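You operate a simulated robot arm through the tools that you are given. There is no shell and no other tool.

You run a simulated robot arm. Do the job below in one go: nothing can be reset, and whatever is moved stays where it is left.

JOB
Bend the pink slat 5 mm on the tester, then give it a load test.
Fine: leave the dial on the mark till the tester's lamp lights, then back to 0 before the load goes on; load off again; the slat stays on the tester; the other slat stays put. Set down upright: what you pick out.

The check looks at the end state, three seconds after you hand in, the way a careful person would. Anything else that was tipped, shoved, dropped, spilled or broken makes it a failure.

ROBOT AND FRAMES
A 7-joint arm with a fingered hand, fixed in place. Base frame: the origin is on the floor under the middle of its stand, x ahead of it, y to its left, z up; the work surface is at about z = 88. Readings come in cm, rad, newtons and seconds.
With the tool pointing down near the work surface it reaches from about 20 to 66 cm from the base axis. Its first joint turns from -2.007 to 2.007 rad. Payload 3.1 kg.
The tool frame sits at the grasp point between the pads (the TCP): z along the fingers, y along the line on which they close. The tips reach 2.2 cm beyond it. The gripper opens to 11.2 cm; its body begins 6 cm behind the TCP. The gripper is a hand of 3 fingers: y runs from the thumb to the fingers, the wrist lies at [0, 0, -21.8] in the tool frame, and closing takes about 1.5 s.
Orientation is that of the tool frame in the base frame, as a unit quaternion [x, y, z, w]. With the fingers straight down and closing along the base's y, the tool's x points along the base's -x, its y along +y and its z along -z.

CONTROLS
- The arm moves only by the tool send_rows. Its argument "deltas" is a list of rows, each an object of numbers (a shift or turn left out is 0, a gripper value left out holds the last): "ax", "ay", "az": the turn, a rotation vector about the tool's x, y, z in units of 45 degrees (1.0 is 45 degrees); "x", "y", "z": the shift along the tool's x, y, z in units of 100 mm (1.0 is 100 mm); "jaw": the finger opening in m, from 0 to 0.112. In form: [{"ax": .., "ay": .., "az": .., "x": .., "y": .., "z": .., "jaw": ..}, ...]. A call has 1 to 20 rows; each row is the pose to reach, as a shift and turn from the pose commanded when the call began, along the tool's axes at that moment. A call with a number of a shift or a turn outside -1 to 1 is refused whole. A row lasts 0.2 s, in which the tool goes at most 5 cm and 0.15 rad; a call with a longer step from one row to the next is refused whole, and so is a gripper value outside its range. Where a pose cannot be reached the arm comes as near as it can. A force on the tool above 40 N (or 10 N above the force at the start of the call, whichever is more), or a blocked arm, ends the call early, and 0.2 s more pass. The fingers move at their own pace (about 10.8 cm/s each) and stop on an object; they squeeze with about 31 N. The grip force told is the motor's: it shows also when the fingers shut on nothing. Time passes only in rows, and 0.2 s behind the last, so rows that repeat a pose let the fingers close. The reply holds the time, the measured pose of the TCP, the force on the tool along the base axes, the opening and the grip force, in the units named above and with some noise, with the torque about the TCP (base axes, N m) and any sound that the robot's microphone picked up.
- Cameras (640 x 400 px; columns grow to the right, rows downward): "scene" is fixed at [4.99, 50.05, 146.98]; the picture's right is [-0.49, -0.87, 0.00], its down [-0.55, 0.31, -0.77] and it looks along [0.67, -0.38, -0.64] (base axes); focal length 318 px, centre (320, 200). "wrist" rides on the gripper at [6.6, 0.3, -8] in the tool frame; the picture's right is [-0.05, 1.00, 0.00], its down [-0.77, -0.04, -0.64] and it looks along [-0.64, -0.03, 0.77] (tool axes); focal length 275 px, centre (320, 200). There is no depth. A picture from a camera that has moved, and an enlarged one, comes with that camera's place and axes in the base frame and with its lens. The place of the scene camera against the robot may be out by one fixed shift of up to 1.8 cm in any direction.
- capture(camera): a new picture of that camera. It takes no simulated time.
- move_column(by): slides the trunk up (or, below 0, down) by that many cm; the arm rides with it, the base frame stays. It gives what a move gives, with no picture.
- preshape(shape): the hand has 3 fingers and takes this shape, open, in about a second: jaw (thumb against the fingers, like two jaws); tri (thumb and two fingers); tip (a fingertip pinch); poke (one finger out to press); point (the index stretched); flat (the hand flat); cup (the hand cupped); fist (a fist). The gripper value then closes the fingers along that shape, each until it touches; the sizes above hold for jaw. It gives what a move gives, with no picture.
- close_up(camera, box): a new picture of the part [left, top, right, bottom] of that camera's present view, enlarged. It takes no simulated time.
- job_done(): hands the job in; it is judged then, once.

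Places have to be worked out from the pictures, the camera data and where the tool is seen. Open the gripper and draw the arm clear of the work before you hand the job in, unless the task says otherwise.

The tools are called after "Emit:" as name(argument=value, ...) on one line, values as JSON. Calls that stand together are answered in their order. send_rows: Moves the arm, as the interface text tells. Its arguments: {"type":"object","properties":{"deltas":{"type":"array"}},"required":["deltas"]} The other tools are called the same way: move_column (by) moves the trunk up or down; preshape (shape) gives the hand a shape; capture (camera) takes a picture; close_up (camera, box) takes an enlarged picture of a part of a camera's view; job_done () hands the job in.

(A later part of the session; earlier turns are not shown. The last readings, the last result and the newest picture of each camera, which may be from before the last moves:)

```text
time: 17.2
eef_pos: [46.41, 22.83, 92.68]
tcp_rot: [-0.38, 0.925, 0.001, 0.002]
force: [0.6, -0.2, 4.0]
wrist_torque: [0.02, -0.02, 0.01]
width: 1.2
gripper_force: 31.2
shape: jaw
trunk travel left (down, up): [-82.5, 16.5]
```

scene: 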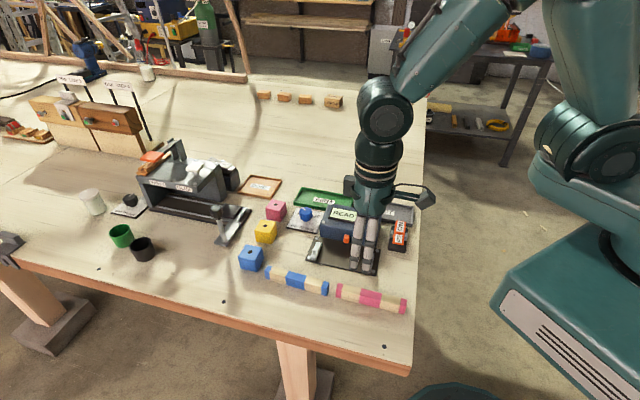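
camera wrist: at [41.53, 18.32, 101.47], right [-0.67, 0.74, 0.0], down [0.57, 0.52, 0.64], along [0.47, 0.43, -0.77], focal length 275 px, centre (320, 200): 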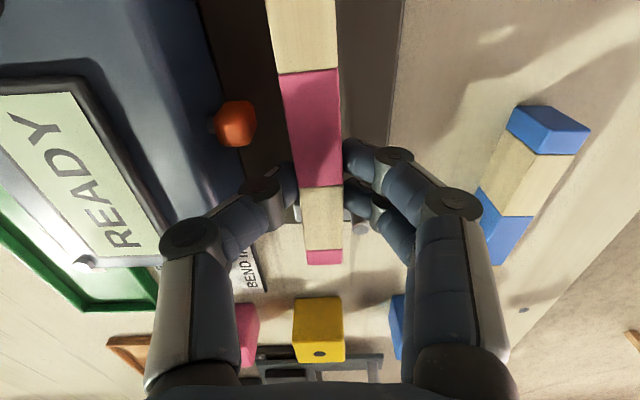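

Contact with the bars (4 N). I ease up 0.5 mm and slide the slat toward the pins in small steps, watching the force.

Emit:
send_rows(deltas=[{"z": -0.006}, {"z": -0.006, "y": 0.01}, {"z": -0.006, "y": 0.02}, {"z": -0.006, "y": 0.03}])

Emit:
close_up(camera="wrist", box=[240, 160, 420, 280])

Emit:
close_up(camera="scene", box=[295, 200, 385, 280])

```text
time: 18.2
eef_pos: [46.19, 23.12, 92.65]
tcp_rot: [-0.38, 0.925, 0.0, 0.001]
force: [-0.2, 0.1, 0.9]
wrist_torque: [-0.01, -0.03, 0.0]
width: 1.21
gripper_force: 31.0
shape: jaw
trunk travel left (down, up): [-82.5, 16.5]
```

```text
3.33 times, centred on (330, 220) of wrist
camera zoom: at [41.22, 18.57, 100.82], right [-0.67, 0.74, 0.0], down [0.57, 0.52, 0.64], along [0.47, 0.43, -0.77], focal length 918 px, centre (287, 133)
```

zoom: 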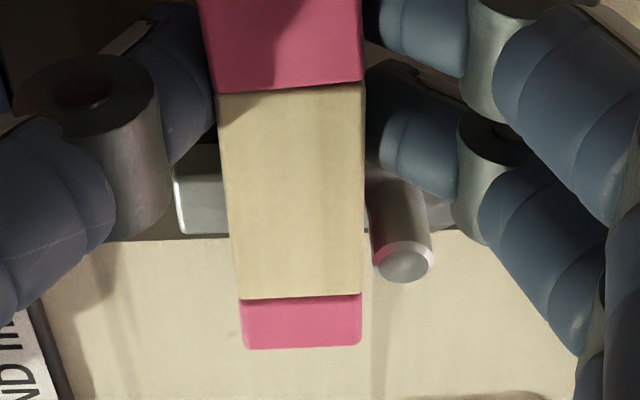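

```text
5.00 times, centred on (340, 240) of scene
camera zoom: at [4.99, 50.05, 146.98], right [-0.49, -0.87, 0.0], down [-0.55, 0.31, -0.77], along [0.67, -0.38, -0.64], focal length 1592 px, centre (220, 0)
```

zoom: 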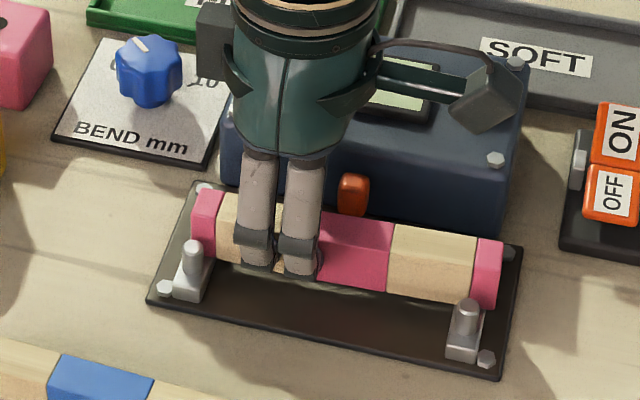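

About 1–2 mm left to the pins. I continue in 1 mm steps.

Emit:
send_rows(deltas=[{"y": 0.008}, {"y": 0.016}, {"y": 0.022}])

Emit:
close_up(camera="wrist", box=[240, 160, 420, 280])

Emit:
close_up(camera="scene", box=[295, 200, 385, 280])

```text
time: 19.0
eef_pos: [46.12, 23.16, 92.82]
tcp_rot: [-0.381, 0.925, 0.0, -0.001]
force: [0.5, -0.6, 0.3]
wrist_torque: [0.0, 0.0, -0.02]
width: 1.19
gripper_force: 30.7
shape: jaw
trunk travel left (down, up): [-82.5, 16.5]
```

```text
3.33 times, centred on (330, 220) of wrist
camera zoom: at [41.12, 18.69, 100.81], right [-0.67, 0.74, 0.0], down [0.57, 0.52, 0.64], along [0.47, 0.43, -0.77], focal length 918 px, centre (287, 133)
```

zoom: 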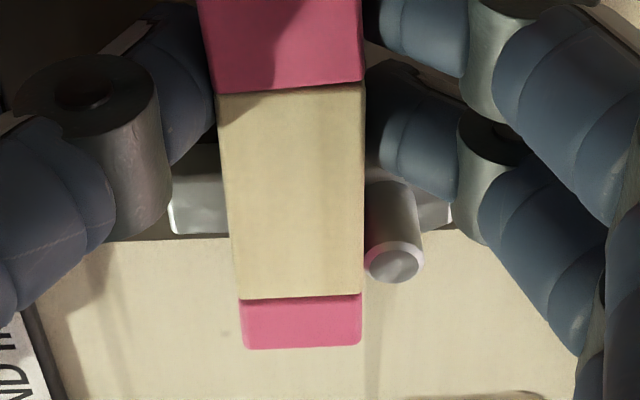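

```text
5.00 times, centred on (340, 240) of scene
camera zoom: at [4.99, 50.05, 146.98], right [-0.49, -0.87, 0.0], down [-0.55, 0.31, -0.77], along [0.67, -0.38, -0.64], focal length 1592 px, centre (220, 0)
```

zoom: 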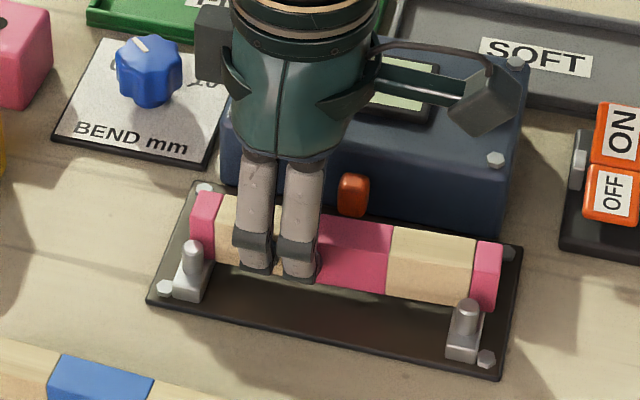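

Emit:
send_rows(deltas=[{"y": 0.006}, {"y": 0.012}, {"y": 0.016}])

Emit:
close_up(camera="wrist", box=[240, 160, 420, 280])

```text
time: 19.8
eef_pos: [45.94, 23.36, 92.78]
tcp_rot: [-0.381, 0.925, 0.0, 0.001]
force: [-0.1, 0.0, -0.7]
wrist_torque: [0.03, 0.02, 0.01]
width: 1.22
gripper_force: 30.8
shape: jaw
trunk travel left (down, up): [-82.5, 16.5]
```

```text
3.33 times, centred on (330, 220) of wrist
camera zoom: at [41.07, 18.83, 100.85], right [-0.67, 0.74, 0.0], down [0.57, 0.52, 0.64], along [0.47, 0.43, -0.77], focal length 918 px, centre (287, 133)
```

zoom: 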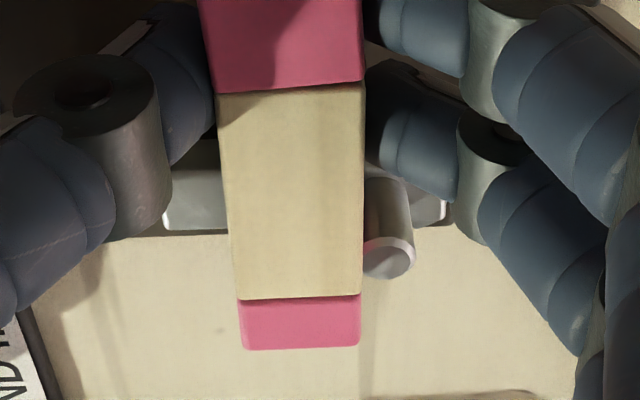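

Still no side force; I go on in sub-millimetre steps.

Emit:
send_rows(deltas=[{"y": 0.005}, {"y": 0.01}, {"y": 0.015}])

Emit:
close_up(camera="wrist", box=[240, 160, 420, 280])

Emit:
close_up(camera="scene", box=[295, 200, 385, 280])

```text
time: 20.6
eef_pos: [45.9, 23.43, 92.77]
tcp_rot: [-0.38, 0.925, 0.0, 0.0]
force: [0.6, -1.2, -0.7]
wrist_torque: [-0.02, -0.02, -0.04]
width: 1.18
gripper_force: 31.0
shape: jaw
trunk travel left (down, up): [-82.5, 16.5]
```

```text
3.33 times, centred on (330, 220) of wrist
camera zoom: at [41.01, 18.9, 100.86], right [-0.67, 0.74, 0.0], down [0.57, 0.52, 0.64], along [0.47, 0.43, -0.77], focal length 918 px, centre (287, 133)
```

zoom: 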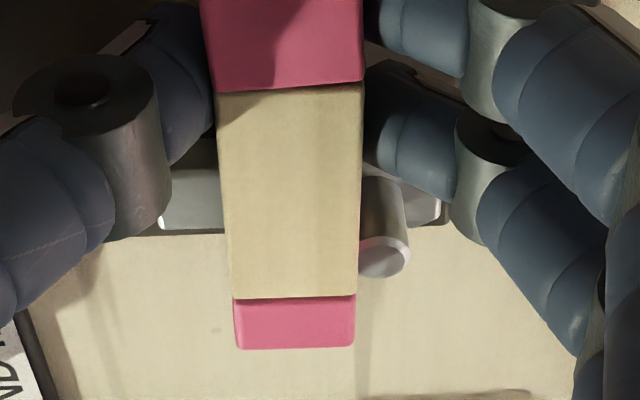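

```text
5.00 times, centred on (340, 240) of scene
camera zoom: at [4.99, 50.05, 146.98], right [-0.49, -0.87, 0.0], down [-0.55, 0.31, -0.77], along [0.67, -0.38, -0.64], focal length 1592 px, centre (220, 0)
```

zoom: 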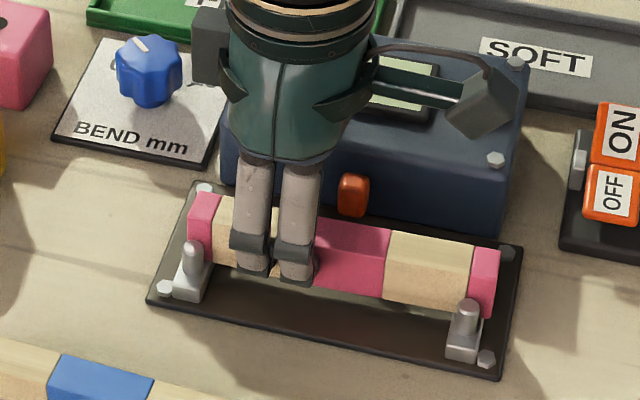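

The far end now touches its pin (the slat turned a hair in the grip). I check the gap at the other pin.

Emit:
close_up(camera="scene", box=[370, 245, 402, 275])

Emit:
close_up(camera="scene", box=[315, 235, 347, 265])

Emit:
capture(camera="wrist")

```text
13.33 times, centred on (386, 260) of scene
camera zoom: at [4.99, 50.05, 146.98], right [-0.49, -0.87, 0.0], down [-0.55, 0.31, -0.77], along [0.67, -0.38, -0.64], focal length 4246 px, centre (-560, -600)
```

zoom: 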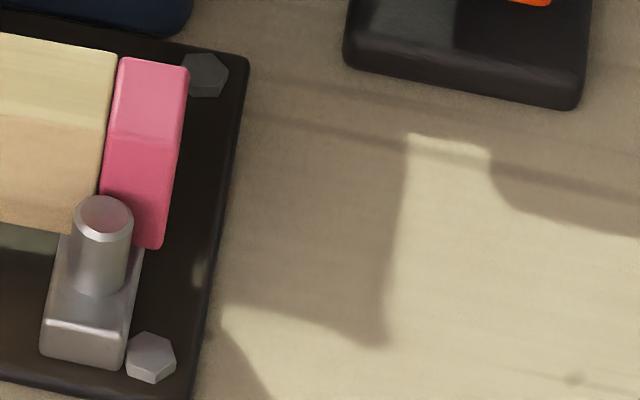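

```text
13.33 times, centred on (331, 250) of scene
camera zoom: at [4.99, 50.05, 146.98], right [-0.49, -0.87, 0.0], down [-0.55, 0.31, -0.77], along [0.67, -0.38, -0.64], focal length 4246 px, centre (173, -467)
```

zoom: 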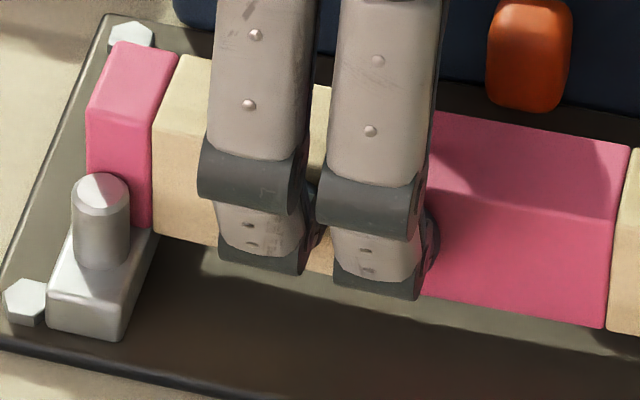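

```text
taken
camera wrist: at [41.01, 18.9, 100.86], right [-0.67, 0.74, 0.0], down [0.57, 0.52, 0.64], along [0.47, 0.43, -0.77], focal length 275 px, centre (320, 200)
```

wrist: 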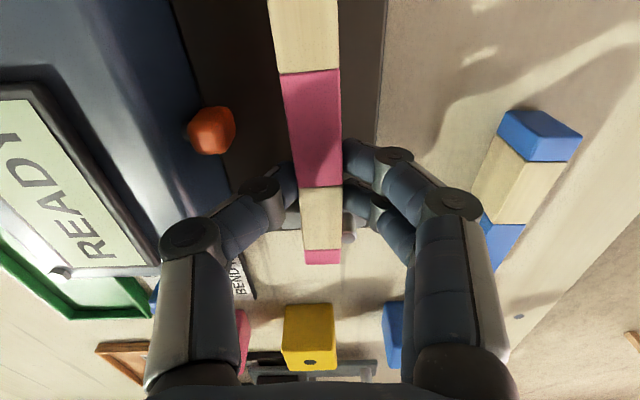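

The near end (right in the scene view) still has ~4 mm gap while the far end touches. I turn the hand ~1.8° so the near end swings toward its pin.

Emit:
send_rows(deltas=[{"az": 0.013, "y": 0.004}, {"az": 0.026, "y": 0.008}, {"az": 0.04, "y": 0.012}])

Emit:
close_up(camera="scene", box=[370, 245, 402, 275])

Emit:
close_up(camera="scene", box=[315, 235, 347, 265])

```text
time: 21.4
eef_pos: [45.93, 23.53, 92.79]
tcp_rot: [-0.366, 0.931, 0.0, -0.001]
force: [3.0, -3.5, 0.8]
wrist_torque: [-0.05, -0.06, -0.05]
width: 1.18
gripper_force: 31.1
shape: jaw
trunk travel left (down, up): [-82.5, 16.5]
```

```text
13.33 times, centred on (386, 260) of scene
camera zoom: at [4.99, 50.05, 146.98], right [-0.49, -0.87, 0.0], down [-0.55, 0.31, -0.77], along [0.67, -0.38, -0.64], focal length 4246 px, centre (-560, -600)
```

zoom: 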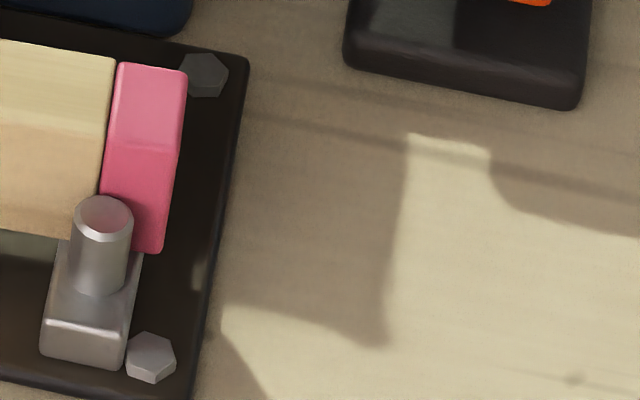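

```text
13.33 times, centred on (331, 250) of scene
camera zoom: at [4.99, 50.05, 146.98], right [-0.49, -0.87, 0.0], down [-0.55, 0.31, -0.77], along [0.67, -0.38, -0.64], focal length 4246 px, centre (173, -467)
```

zoom: 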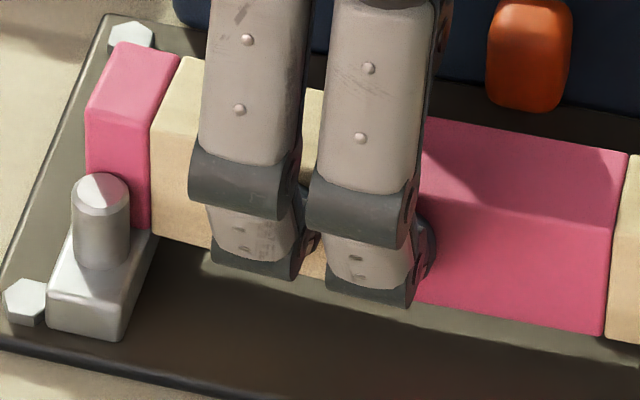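

Both ends improve; side force is about 4.6 N. I turn a further ~2° around the far pin to close the rest of the near gap.

Emit:
send_rows(deltas=[{"az": 0.015, "y": 0.004}, {"az": 0.03, "y": 0.008}, {"az": 0.045, "y": 0.012}])

Emit:
close_up(camera="scene", box=[370, 245, 402, 275])

Emit:
close_up(camera="wrist", box=[240, 0, 420, 280])

```text
time: 22.2
eef_pos: [45.69, 23.57, 92.84]
tcp_rot: [-0.349, 0.937, 0.0, 0.0]
force: [3.5, -2.8, 0.1]
wrist_torque: [-0.06, -0.02, 0.03]
width: 1.18
gripper_force: 30.7
shape: jaw
trunk travel left (down, up): [-82.5, 16.5]
```

```text
13.33 times, centred on (386, 260) of scene
camera zoom: at [4.99, 50.05, 146.98], right [-0.49, -0.87, 0.0], down [-0.55, 0.31, -0.77], along [0.67, -0.38, -0.64], focal length 4246 px, centre (-560, -600)
```

zoom: 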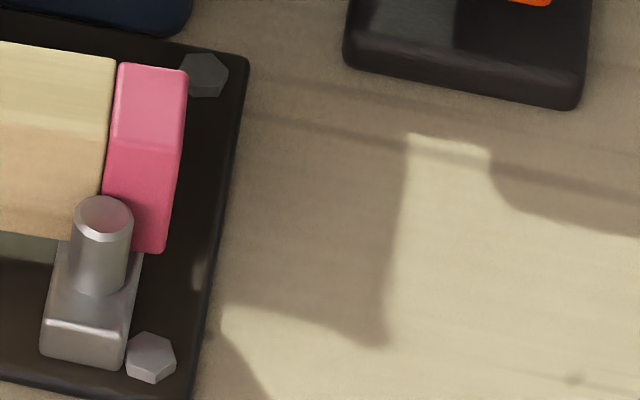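

```text
1.43 times, centred on (330, 140) of wrist
camera zoom: at [40.52, 19.37, 100.82], right [-0.62, 0.79, 0.0], down [0.61, 0.48, 0.64], along [0.5, 0.39, -0.77], focal length 393 px, centre (306, 286)
```

zoom: 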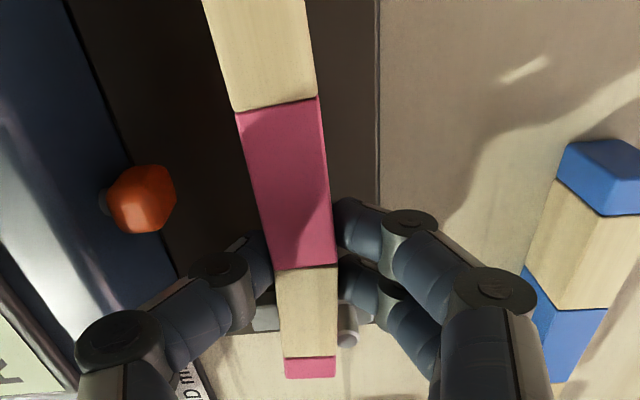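

The slat no longer follows the turn: it rests against both pins. I lower the last millimetre onto the bars and open the hand a little to release it.

Emit:
send_rows(deltas=[{"z": 0.006, "y": -0.004}, {"z": 0.013, "y": -0.006}, {"z": 0.013, "y": -0.006}])

Emit:
close_up(camera="scene", box=[295, 200, 385, 280])

```text
time: 23.0
eef_pos: [45.85, 23.57, 92.59]
tcp_rot: [-0.349, 0.937, 0.001, 0.001]
force: [4.6, -1.8, 11.0]
wrist_torque: [0.02, -0.01, 0.02]
width: 1.2
gripper_force: 31.5
shape: jaw
trunk travel left (down, up): [-82.5, 16.5]
```

```text
5.00 times, centred on (340, 240) of scene
camera zoom: at [4.99, 50.05, 146.98], right [-0.49, -0.87, 0.0], down [-0.55, 0.31, -0.77], along [0.67, -0.38, -0.64], focal length 1592 px, centre (220, 0)
```

zoom: 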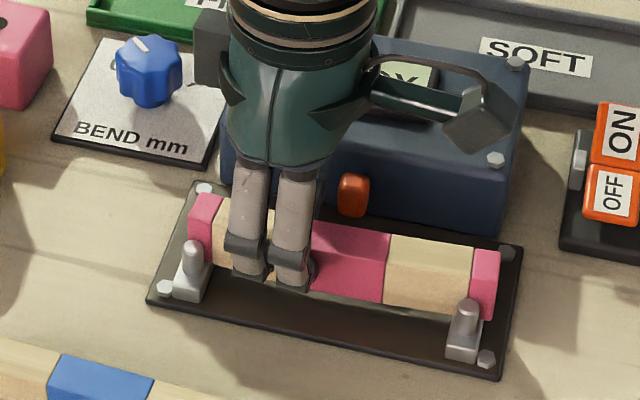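

The slat presses on the bars with 11 N; I ease off and open the fingers to 3.2 cm.

Emit:
send_rows(deltas=[{"z": -0.007}, {"z": -0.007, "jaw": 0.016}, {"z": -0.007, "jaw": 0.02}, {"z": -0.007, "jaw": 0.026}, {"z": -0.007, "jaw": 0.032}, {"z": -0.007, "jaw": 0.032}, {"z": -0.007, "jaw": 0.032}])

Emit:
close_up(camera="scene", box=[295, 200, 385, 280])

Emit:
capture(camera="wrist")

```text
time: 24.6
eef_pos: [45.7, 23.43, 92.66]
tcp_rot: [-0.349, 0.937, 0.0, -0.001]
force: [1.2, -1.0, -0.9]
wrist_torque: [-0.04, -0.02, -0.01]
width: 3.17
gripper_force: 0.1
shape: jaw
trunk travel left (down, up): [-82.5, 16.5]
```

```text
5.00 times, centred on (340, 240) of scene
camera zoom: at [4.99, 50.05, 146.98], right [-0.49, -0.87, 0.0], down [-0.55, 0.31, -0.77], along [0.67, -0.38, -0.64], focal length 1592 px, centre (220, 0)
```

zoom: 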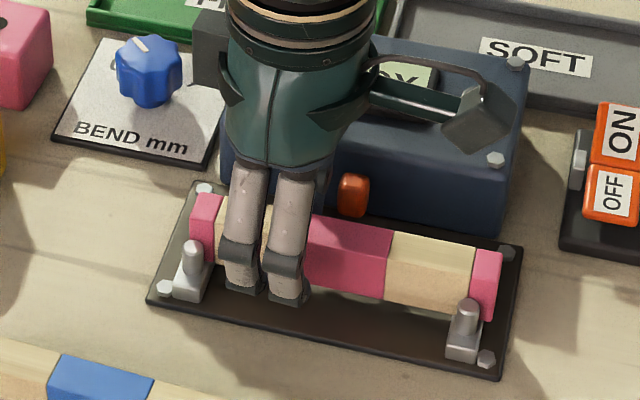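

```text
taken
camera wrist: at [40.52, 19.37, 100.72], right [-0.62, 0.79, 0.0], down [0.61, 0.48, 0.64], along [0.5, 0.39, -0.77], focal length 275 px, centre (320, 200)
```

wrist: 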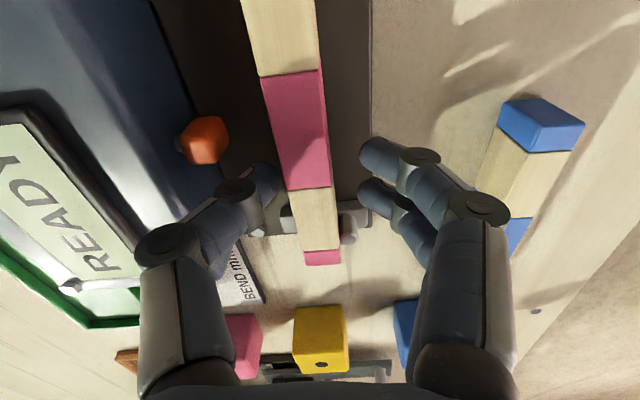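

The slat is released and standing on the bars. I lift the hand straight up.

Emit:
send_rows(deltas=[{"z": -0.08}, {"z": -0.2}, {"z": -0.4}, {"z": -0.6}, {"z": -0.8}, {"z": -1.0}, {"z": -1.0}])

Emit:
close_up(camera="scene", box=[295, 200, 385, 280])

Emit:
capture(camera="wrist")

```text
time: 26.2
eef_pos: [45.85, 23.53, 102.83]
tcp_rot: [-0.349, 0.937, 0.0, 0.0]
force: [-0.4, -0.2, -0.4]
wrist_torque: [-0.01, 0.02, 0.01]
width: 3.14
gripper_force: 0.0
shape: jaw
trunk travel left (down, up): [-82.5, 16.5]
```

```text
5.00 times, centred on (340, 240) of scene
camera zoom: at [4.99, 50.05, 146.98], right [-0.49, -0.87, 0.0], down [-0.55, 0.31, -0.77], along [0.67, -0.38, -0.64], focal length 1592 px, centre (220, 0)
```

zoom: 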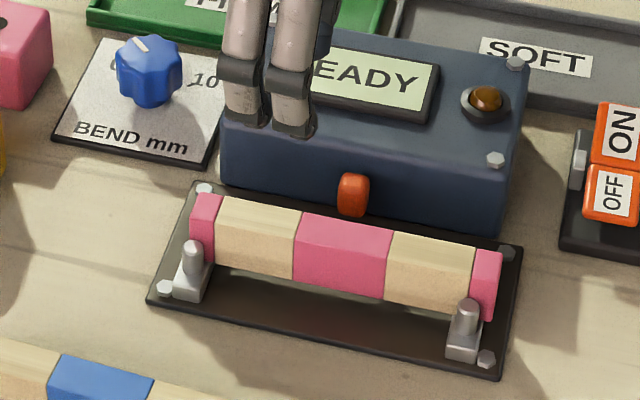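

```text
taken
camera wrist: at [40.6, 19.4, 110.81], right [-0.62, 0.79, 0.0], down [0.61, 0.48, 0.64], along [0.5, 0.39, -0.77], focal length 275 px, centre (320, 200)
```

wrist: 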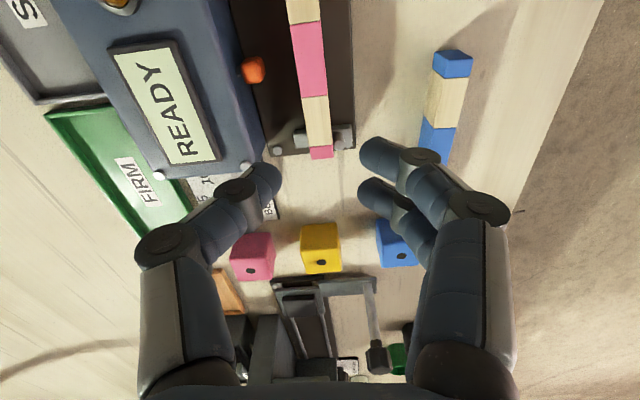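

The slat stands upright on the bars behind the pins, middle facing the nose. I check the seating from both cameras.

Emit:
close_up(camera="wrist", box=[220, 0, 380, 180])

Emit:
close_up(camera="scene", box=[320, 230, 405, 280])

```text
2.22 times, centred on (300, 90) of wrist
camera zoom: at [40.6, 19.4, 110.81], right [-0.62, 0.79, 0.0], down [0.61, 0.48, 0.64], along [0.5, 0.39, -0.77], focal length 612 px, centre (364, 444)
```

zoom: 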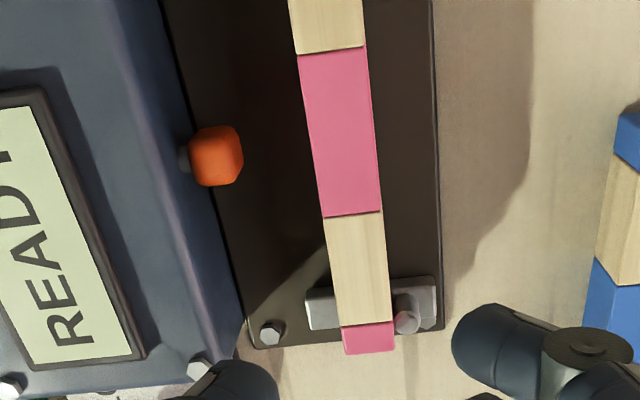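

```text
7.53 times, centred on (362, 255) of scene
camera zoom: at [4.99, 50.05, 146.98], right [-0.49, -0.87, 0.0], down [-0.55, 0.31, -0.77], along [0.67, -0.38, -0.64], focal length 2398 px, centre (0, -214)
```

zoom: 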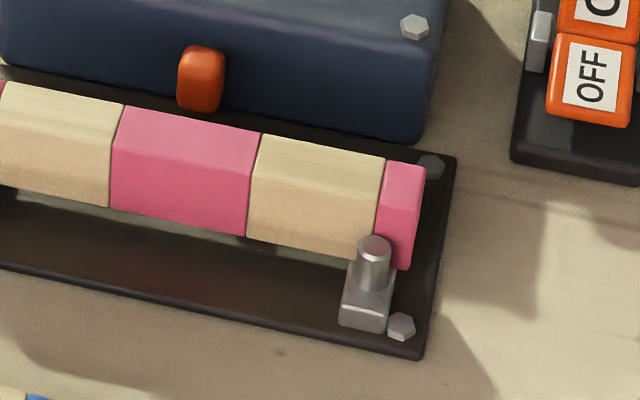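

The slat is well seated. Next I move over the dial knob, opening the hand to 6 cm.

Emit:
send_rows(deltas=[{"x": -0.2, "y": -0.175, "jaw": 0.06}, {"x": -0.4, "y": -0.35, "jaw": 0.06}, {"x": -0.6, "y": -0.525, "jaw": 0.06}, {"x": -0.8, "y": -0.7, "jaw": 0.06}, {"x": -0.8, "y": -0.7, "jaw": 0.06}])

Emit:
send_rows(deltas=[{"x": -0.07, "y": -0.06, "az": -0.13}, {"x": -0.14, "y": -0.12, "az": -0.26}, {"x": -0.2, "y": -0.18, "az": -0.39}, {"x": -0.25, "y": -0.22, "az": -0.52}, {"x": -0.276, "y": -0.25, "az": -0.645}, {"x": -0.276, "y": -0.25, "az": -0.645}])

Emit:
capture(camera="wrist")

Emit:
capture(camera="scene")

```text
time: 27.4
eef_pos: [56.43, 23.55, 102.9]
tcp_rot: [-0.349, 0.937, 0.0, 0.0]
force: [0.2, 0.4, 0.5]
wrist_torque: [-0.01, -0.01, 0.05]
width: 5.93
gripper_force: 0.2
shape: jaw
trunk travel left (down, up): [-82.5, 16.5]
```

```text
time: 28.8
eef_pos: [60.18, 23.46, 102.73]
tcp_rot: [-0.573, 0.82, 0.0, -0.001]
force: [0.9, -0.9, 0.3]
wrist_torque: [0.02, 0.01, 0.04]
width: 5.93
gripper_force: 0.0
shape: jaw
trunk travel left (down, up): [-82.5, 16.5]
```

```text
taken
camera wrist: at [57.56, 17.25, 110.76], right [-0.92, 0.39, 0.0], down [0.3, 0.71, 0.64], along [0.25, 0.59, -0.77], focal length 275 px, centre (320, 200)
```

wrist: 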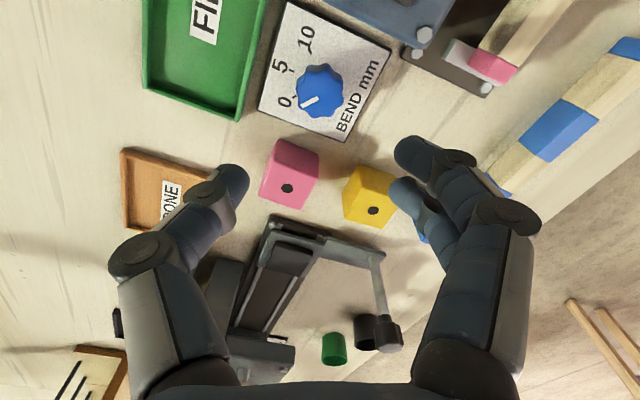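

```text
taken
```

scene: 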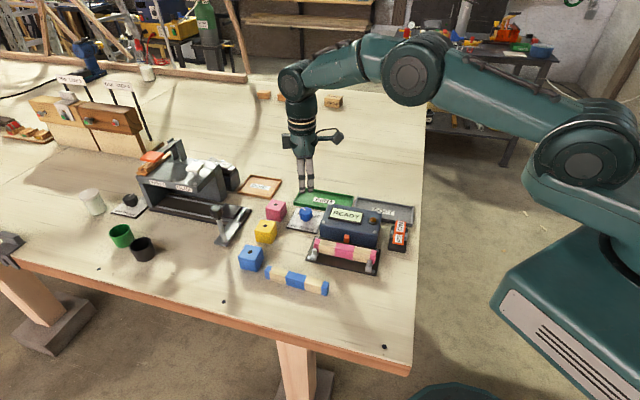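

The dial is well visible. I zoom in to fix the knob centre, pointer and mark angles.

Emit:
close_up(camera="wrist", box=[250, 0, 400, 150])

```text
2.67 times, centred on (325, 75) of wrist
camera zoom: at [57.56, 17.25, 110.76], right [-0.92, 0.39, 0.0], down [0.3, 0.71, 0.64], along [0.25, 0.59, -0.77], focal length 734 px, centre (307, 533)
```

zoom: 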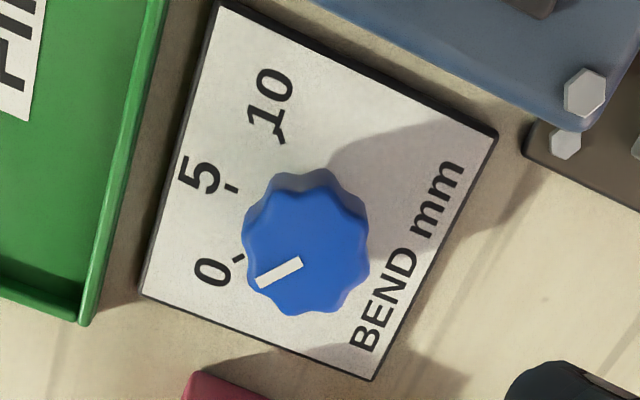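

TCP is within 2 mm of the knob axis; marks 0/5/10 are ~51° apart and the pointer sits on 0. I correct the small offset and descend partway around the knob.

Emit:
send_rows(deltas=[{"x": -0.015, "y": -0.006, "z": 0.2}, {"x": -0.015, "y": -0.006, "z": 0.4}, {"x": -0.015, "y": -0.006, "z": 0.6}, {"x": -0.015, "y": -0.006, "z": 0.75}, {"x": -0.015, "y": -0.006, "z": 0.75}])

Emit:
capture(camera="wrist")

Emit:
close_up(camera="scene", box=[250, 150, 360, 250])

```text
time: 30.0
eef_pos: [60.35, 23.6, 95.1]
tcp_rot: [-0.573, 0.82, 0.0, 0.0]
force: [-0.4, 0.1, -0.2]
wrist_torque: [-0.02, -0.01, 0.03]
width: 5.94
gripper_force: 0.1
shape: jaw
trunk travel left (down, up): [-82.5, 16.5]
```

```text
taken
camera wrist: at [57.7, 17.35, 103.21], right [-0.92, 0.39, 0.0], down [0.3, 0.71, 0.64], along [0.25, 0.59, -0.77], focal length 275 px, centre (320, 200)
```

wrist: 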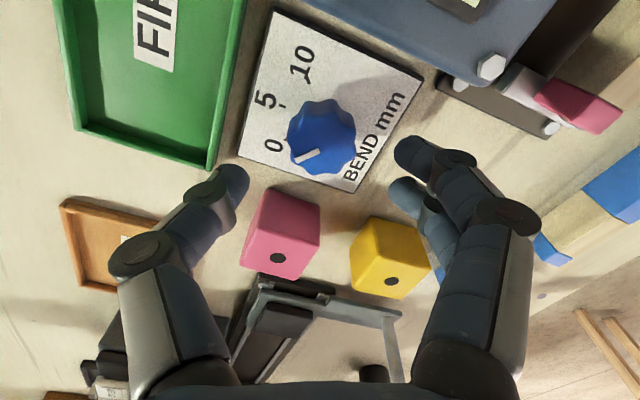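

```text
4.00 times, centred on (305, 200) of scene
camera zoom: at [4.99, 50.05, 146.98], right [-0.49, -0.87, 0.0], down [-0.55, 0.31, -0.77], along [0.67, -0.38, -0.64], focal length 1274 px, centre (380, 200)
```

zoom: 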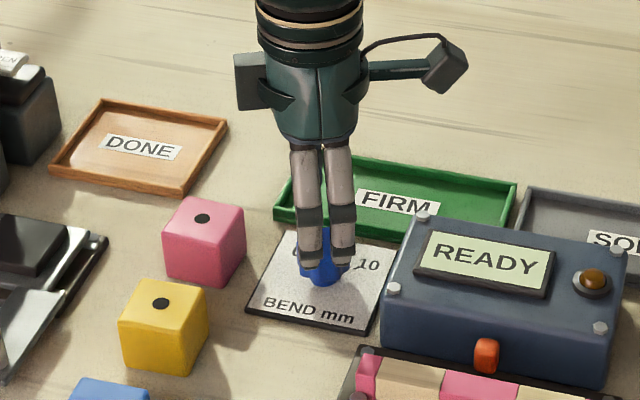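

Clear of tray and cube. I descend the remaining 3.5 cm so the tips straddle the knob.

Emit:
send_rows(deltas=[{"z": 0.1}, {"z": 0.2}, {"z": 0.3}, {"z": 0.35}, {"z": 0.35}])

Emit:
capture(camera="wrist")

Emit:
close_up(camera="scene", box=[260, 170, 350, 250])

```text
time: 31.2
eef_pos: [60.33, 23.5, 91.73]
tcp_rot: [-0.573, 0.82, 0.0, 0.0]
force: [-0.8, -0.6, -1.0]
wrist_torque: [-0.02, -0.01, 0.02]
width: 5.94
gripper_force: 0.1
shape: jaw
trunk travel left (down, up): [-82.5, 16.5]
```

```text
taken
camera wrist: at [57.69, 17.3, 99.72], right [-0.92, 0.39, 0.0], down [0.3, 0.71, 0.64], along [0.25, 0.59, -0.77], focal length 275 px, centre (320, 200)
```

wrist: 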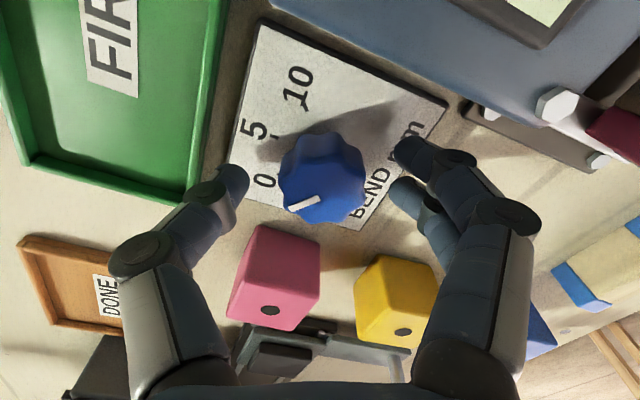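

```text
5.00 times, centred on (305, 210) of scene
camera zoom: at [4.99, 50.05, 146.98], right [-0.49, -0.87, 0.0], down [-0.55, 0.31, -0.77], along [0.67, -0.38, -0.64], focal length 1592 px, centre (395, 150)
```

zoom: 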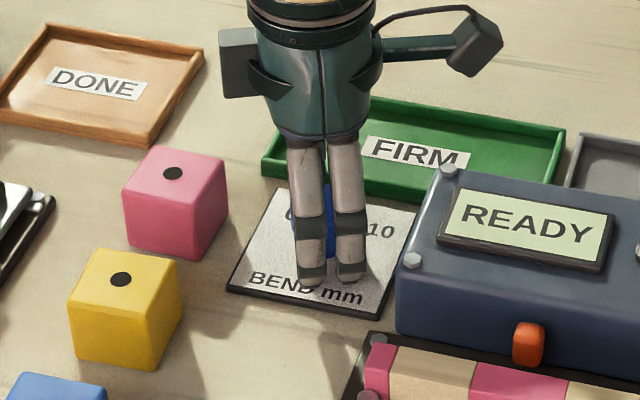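

Knob top is at z≈92, so I raise 6 mm to grip the fluted body at mid height, then close on it.

Emit:
send_rows(deltas=[{"z": -0.03}, {"z": -0.06}, {"z": -0.06, "jaw": 0.045}, {"z": -0.06, "jaw": 0.035}, {"z": -0.06, "jaw": 0.025}, {"z": -0.06, "jaw": 0.015}, {"z": -0.06, "jaw": 0.01}, {"z": -0.06, "jaw": 0.01}, {"z": -0.06, "jaw": 0.01}])

Emit:
capture(camera="wrist")

Emit:
close_up(camera="scene", box=[260, 170, 350, 250])

```text
time: 33.2
eef_pos: [60.23, 23.52, 92.15]
tcp_rot: [-0.573, 0.819, 0.0, 0.0]
force: [0.6, 2.0, -0.2]
wrist_torque: [0.05, 0.03, 0.02]
width: 2.35
gripper_force: 31.0
shape: jaw
trunk travel left (down, up): [-82.5, 16.5]
```

```text
taken
camera wrist: at [57.69, 17.39, 100.33], right [-0.92, 0.39, 0.0], down [0.3, 0.71, 0.64], along [0.25, 0.59, -0.77], focal length 275 px, centre (320, 200)
```

wrist: 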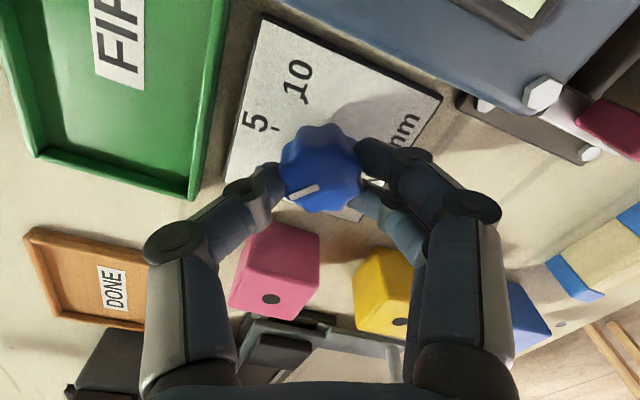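

```text
5.00 times, centred on (305, 210) of scene
camera zoom: at [4.99, 50.05, 146.98], right [-0.49, -0.87, 0.0], down [-0.55, 0.31, -0.77], along [0.67, -0.38, -0.64], focal length 1592 px, centre (395, 150)
```

zoom: 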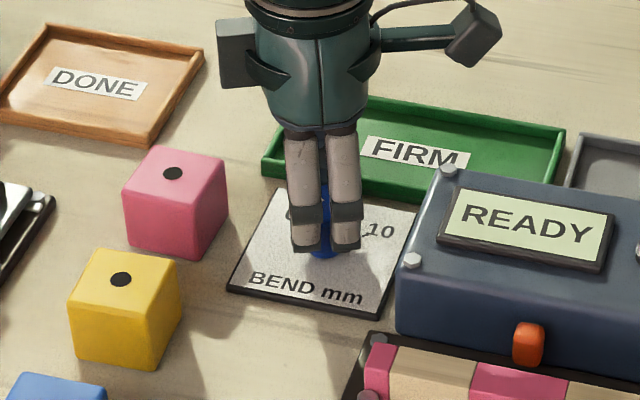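

Knob gripped. I turn it clockwise (tool +z) in small steps, about 43° first.

Emit:
send_rows(deltas=[{"az": 0.12}, {"az": 0.24}, {"az": 0.36}, {"az": 0.48}, {"az": 0.6}, {"az": 0.72}, {"az": 0.84}, {"az": 0.95}, {"az": 0.95}])

Emit:
capture(camera="wrist")

Emit:
close_up(camera="scene", box=[270, 180, 400, 290])

```text
time: 35.2
eef_pos: [60.38, 23.52, 92.19]
tcp_rot: [-0.235, 0.972, 0.0, 0.001]
force: [7.6, -3.3, 2.7]
wrist_torque: [-0.04, -0.11, 0.02]
width: 2.33
gripper_force: 30.7
shape: jaw
trunk travel left (down, up): [-82.5, 16.5]
```

```text
taken
camera wrist: at [54.28, 20.62, 100.32], right [-0.41, 0.91, 0.0], down [0.7, 0.32, 0.64], along [0.58, 0.26, -0.77], focal length 275 px, centre (320, 200)
```

wrist: 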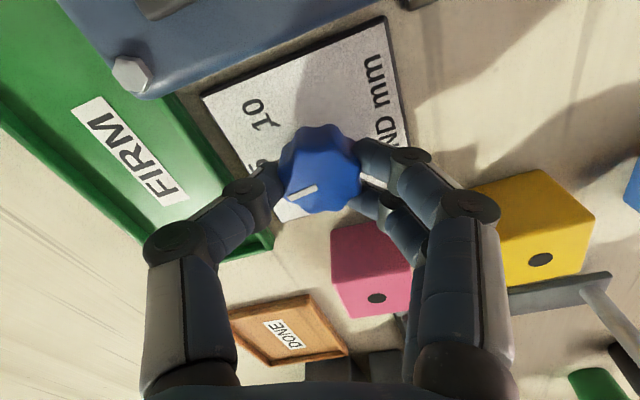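

```text
3.64 times, centred on (335, 235) of scene
camera zoom: at [4.99, 50.05, 146.98], right [-0.49, -0.87, 0.0], down [-0.55, 0.31, -0.77], along [0.67, -0.38, -0.64], focal length 1158 px, centre (266, 73)
```

zoom: 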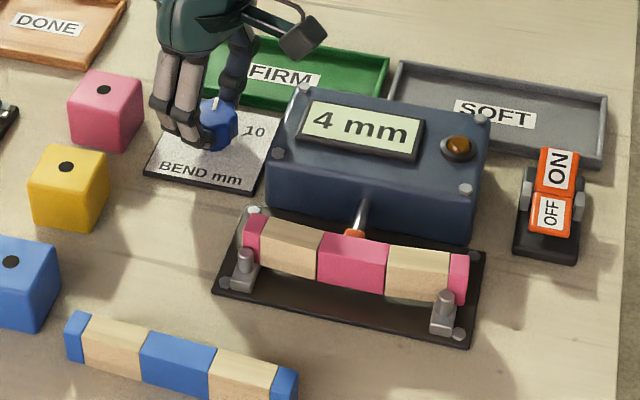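

The display reads "4 mm" and the nose has reached the slat. I turn on another ~8.7° to reach 5.

Emit:
send_rows(deltas=[{"az": 0.06}, {"az": 0.12}, {"az": 0.18}, {"az": 0.18}])

Emit:
close_up(camera="scene", box=[270, 180, 400, 290])

Emit:
close_up(camera="scene", box=[280, 190, 340, 240])

Emit:
capture(camera="wrist")

```text
time: 36.2
eef_pos: [60.28, 23.36, 92.28]
tcp_rot: [-0.166, 0.986, 0.0, -0.001]
force: [6.2, -5.5, 0.2]
wrist_torque: [-0.08, -0.08, 0.05]
width: 2.31
gripper_force: 30.7
shape: jaw
trunk travel left (down, up): [-82.5, 16.5]
```

```text
3.64 times, centred on (335, 235) of scene
camera zoom: at [4.99, 50.05, 146.98], right [-0.49, -0.87, 0.0], down [-0.55, 0.31, -0.77], along [0.67, -0.38, -0.64], focal length 1158 px, centre (266, 73)
```

zoom: 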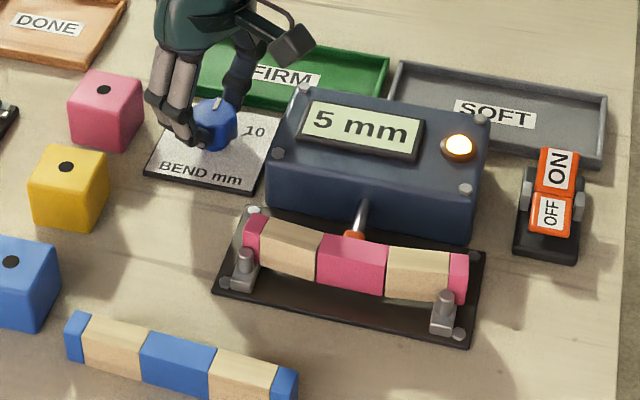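

```text
8.00 times, centred on (310, 215) of scene
camera zoom: at [4.99, 50.05, 146.98], right [-0.49, -0.87, 0.0], down [-0.55, 0.31, -0.77], along [0.67, -0.38, -0.64], focal length 2548 px, centre (400, 80)
```

zoom: 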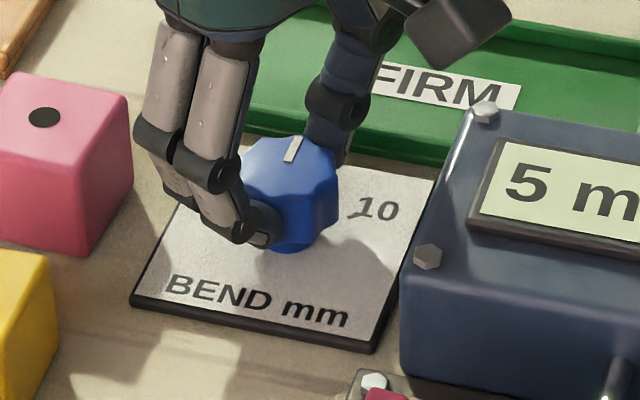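

```text
taken
camera wrist: at [53.98, 21.48, 100.34], right [-0.28, 0.96, 0.0], down [0.74, 0.22, 0.64], along [0.61, 0.18, -0.77], focal length 275 px, centre (320, 200)
```

wrist: 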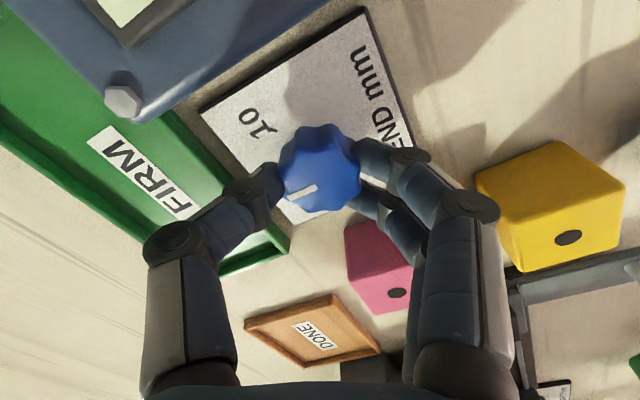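

The display shows "5 mm" and the lamp is lit. I hold there a moment longer to confirm it's a steady light.

Emit:
send_rows(deltas=[{"az": 0.0}, {"az": 0.0}, {"az": 0.0}, {"az": 0.0}, {"az": 0.0}])

Emit:
close_up(camera="scene", box=[270, 180, 400, 290])

```text
time: 37.4
eef_pos: [60.37, 23.37, 92.25]
tcp_rot: [-0.166, 0.986, 0.001, 0.0]
force: [5.4, -6.3, -0.9]
wrist_torque: [-0.1, -0.08, 0.05]
width: 2.31
gripper_force: 30.6
shape: jaw
trunk travel left (down, up): [-82.5, 16.5]
```

```text
3.64 times, centred on (335, 235) of scene
camera zoom: at [4.99, 50.05, 146.98], right [-0.49, -0.87, 0.0], down [-0.55, 0.31, -0.77], along [0.67, -0.38, -0.64], focal length 1158 px, centre (266, 73)
```

zoom: 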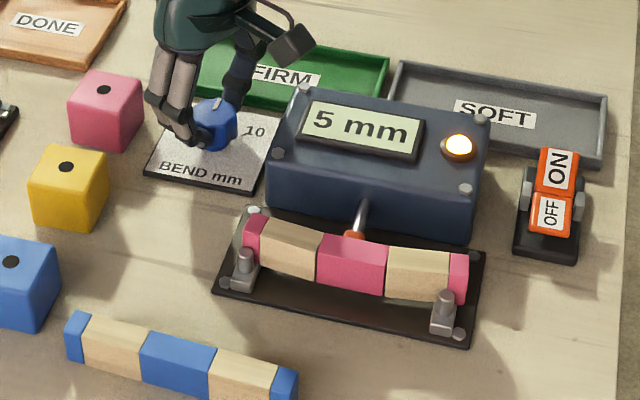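

Steady lamp at 5 mm. I turn the dial back toward 0.

Emit:
send_rows(deltas=[{"az": -0.12}, {"az": -0.24}, {"az": -0.36}, {"az": -0.48}, {"az": -0.6}, {"az": -0.72}, {"az": -0.84}, {"az": -0.95}, {"az": -0.95}])

Emit:
close_up(camera="scene", box=[270, 180, 400, 290])

Emit:
capture(camera="wrist")

```text
time: 39.4
eef_pos: [60.21, 23.66, 92.31]
tcp_rot: [-0.514, 0.858, -0.001, 0.0]
force: [2.8, 0.5, 0.1]
wrist_torque: [0.0, -0.04, 0.01]
width: 2.29
gripper_force: 31.3
shape: jaw
trunk travel left (down, up): [-82.5, 16.5]
```

```text
3.64 times, centred on (335, 235) of scene
camera zoom: at [4.99, 50.05, 146.98], right [-0.49, -0.87, 0.0], down [-0.55, 0.31, -0.77], along [0.67, -0.38, -0.64], focal length 1158 px, centre (266, 73)
```

zoom: 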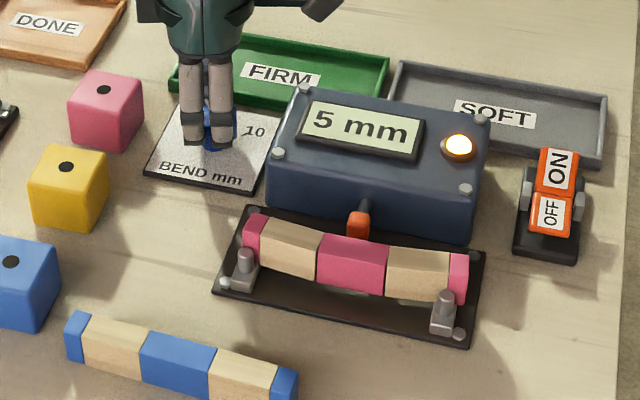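

```text
taken
camera wrist: at [56.86, 17.83, 100.33], right [-0.86, 0.51, 0.0], down [0.39, 0.66, 0.64], along [0.32, 0.55, -0.77], focal length 275 px, centre (320, 200)
```

wrist: 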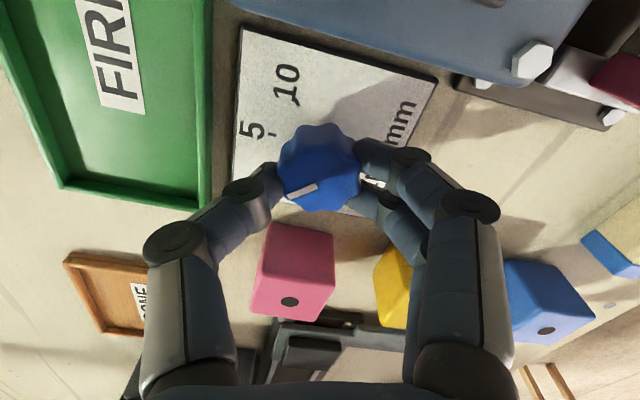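

The slat stays bent and the nose has retracted nearly fully. I finish the turn back to 0.

Emit:
send_rows(deltas=[{"az": -0.06}, {"az": -0.12}, {"az": -0.18}, {"az": -0.18}])

Emit:
close_up(camera="scene", box=[270, 180, 400, 290])

Emit:
close_up(camera="wrist", box=[220, 60, 420, 260])

```text
time: 40.4
eef_pos: [60.24, 23.61, 92.28]
tcp_rot: [-0.573, 0.819, 0.001, -0.001]
force: [2.4, 3.0, 1.3]
wrist_torque: [0.07, -0.06, -0.02]
width: 2.31
gripper_force: 31.4
shape: jaw
trunk travel left (down, up): [-82.5, 16.5]
```

```text
3.64 times, centred on (335, 235) of scene
camera zoom: at [4.99, 50.05, 146.98], right [-0.49, -0.87, 0.0], down [-0.55, 0.31, -0.77], along [0.67, -0.38, -0.64], focal length 1158 px, centre (266, 73)
```

zoom: 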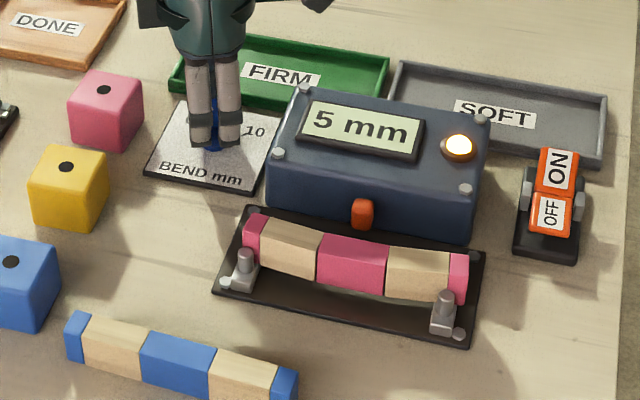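

```text
2.00 times, centred on (320, 160) of wrist
camera zoom: at [57.66, 17.42, 100.32], right [-0.92, 0.39, 0.0], down [0.3, 0.71, 0.64], along [0.25, 0.59, -0.77], focal length 551 px, centre (320, 280)
```

zoom: 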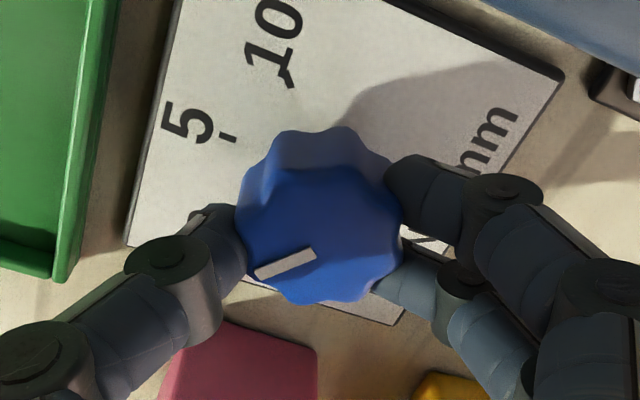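

The hand is back at the starting angle. I open the fingers and check the pointer once risen.

Emit:
send_rows(deltas=[{"jaw": 0.03}, {"jaw": 0.04}, {"jaw": 0.05}, {"jaw": 0.06}, {"jaw": 0.06}, {"jaw": 0.06}])

Emit:
send_rows(deltas=[{"z": -0.15}, {"z": -0.35}, {"z": -0.6}, {"z": -0.85}, {"z": -1.0}, {"z": -1.0}])

Emit:
capture(camera="wrist")

Emit:
close_up(camera="wrist", box=[250, 0, 400, 150])

Emit:
close_up(camera="scene", box=[270, 180, 430, 290])

```text
time: 41.8
eef_pos: [60.26, 23.52, 92.28]
tcp_rot: [-0.573, 0.819, 0.001, 0.0]
force: [-0.1, -0.2, -0.4]
wrist_torque: [0.0, 0.02, 0.0]
width: 5.92
gripper_force: 0.0
shape: jaw
trunk travel left (down, up): [-82.5, 16.5]
```

```text
time: 43.2
eef_pos: [60.33, 23.39, 102.23]
tcp_rot: [-0.573, 0.819, 0.0, 0.0]
force: [0.4, 0.0, 0.4]
wrist_torque: [0.04, -0.04, -0.01]
width: 5.95
gripper_force: 0.1
shape: jaw
trunk travel left (down, up): [-82.5, 16.5]
```

```text
taken
camera wrist: at [57.75, 17.21, 110.33], right [-0.92, 0.39, 0.0], down [0.3, 0.71, 0.64], along [0.25, 0.59, -0.77], focal length 275 px, centre (320, 200)
```

wrist: 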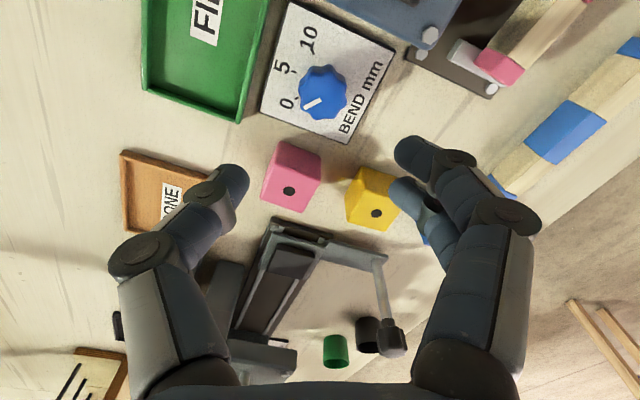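

```text
2.67 times, centred on (325, 75) of wrist
camera zoom: at [57.75, 17.21, 110.33], right [-0.92, 0.39, 0.0], down [0.3, 0.71, 0.64], along [0.25, 0.59, -0.77], focal length 734 px, centre (307, 533)
```

zoom: 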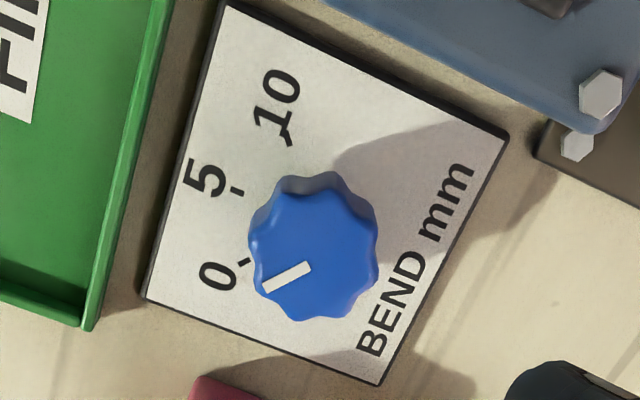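

```text
3.64 times, centred on (350, 235) of scene
camera zoom: at [4.99, 50.05, 146.98], right [-0.49, -0.87, 0.0], down [-0.55, 0.31, -0.77], along [0.67, -0.38, -0.64], focal length 1158 px, centre (211, 73)
```

zoom: 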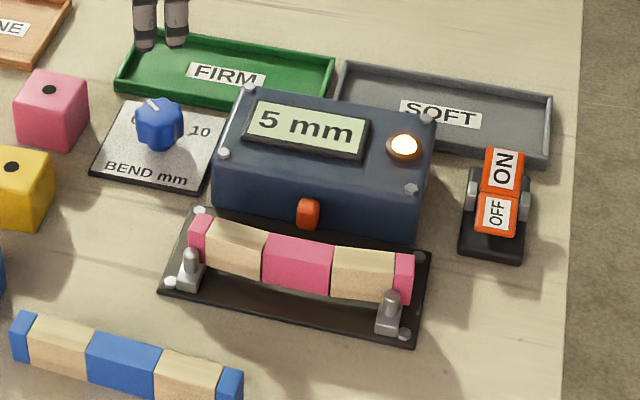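

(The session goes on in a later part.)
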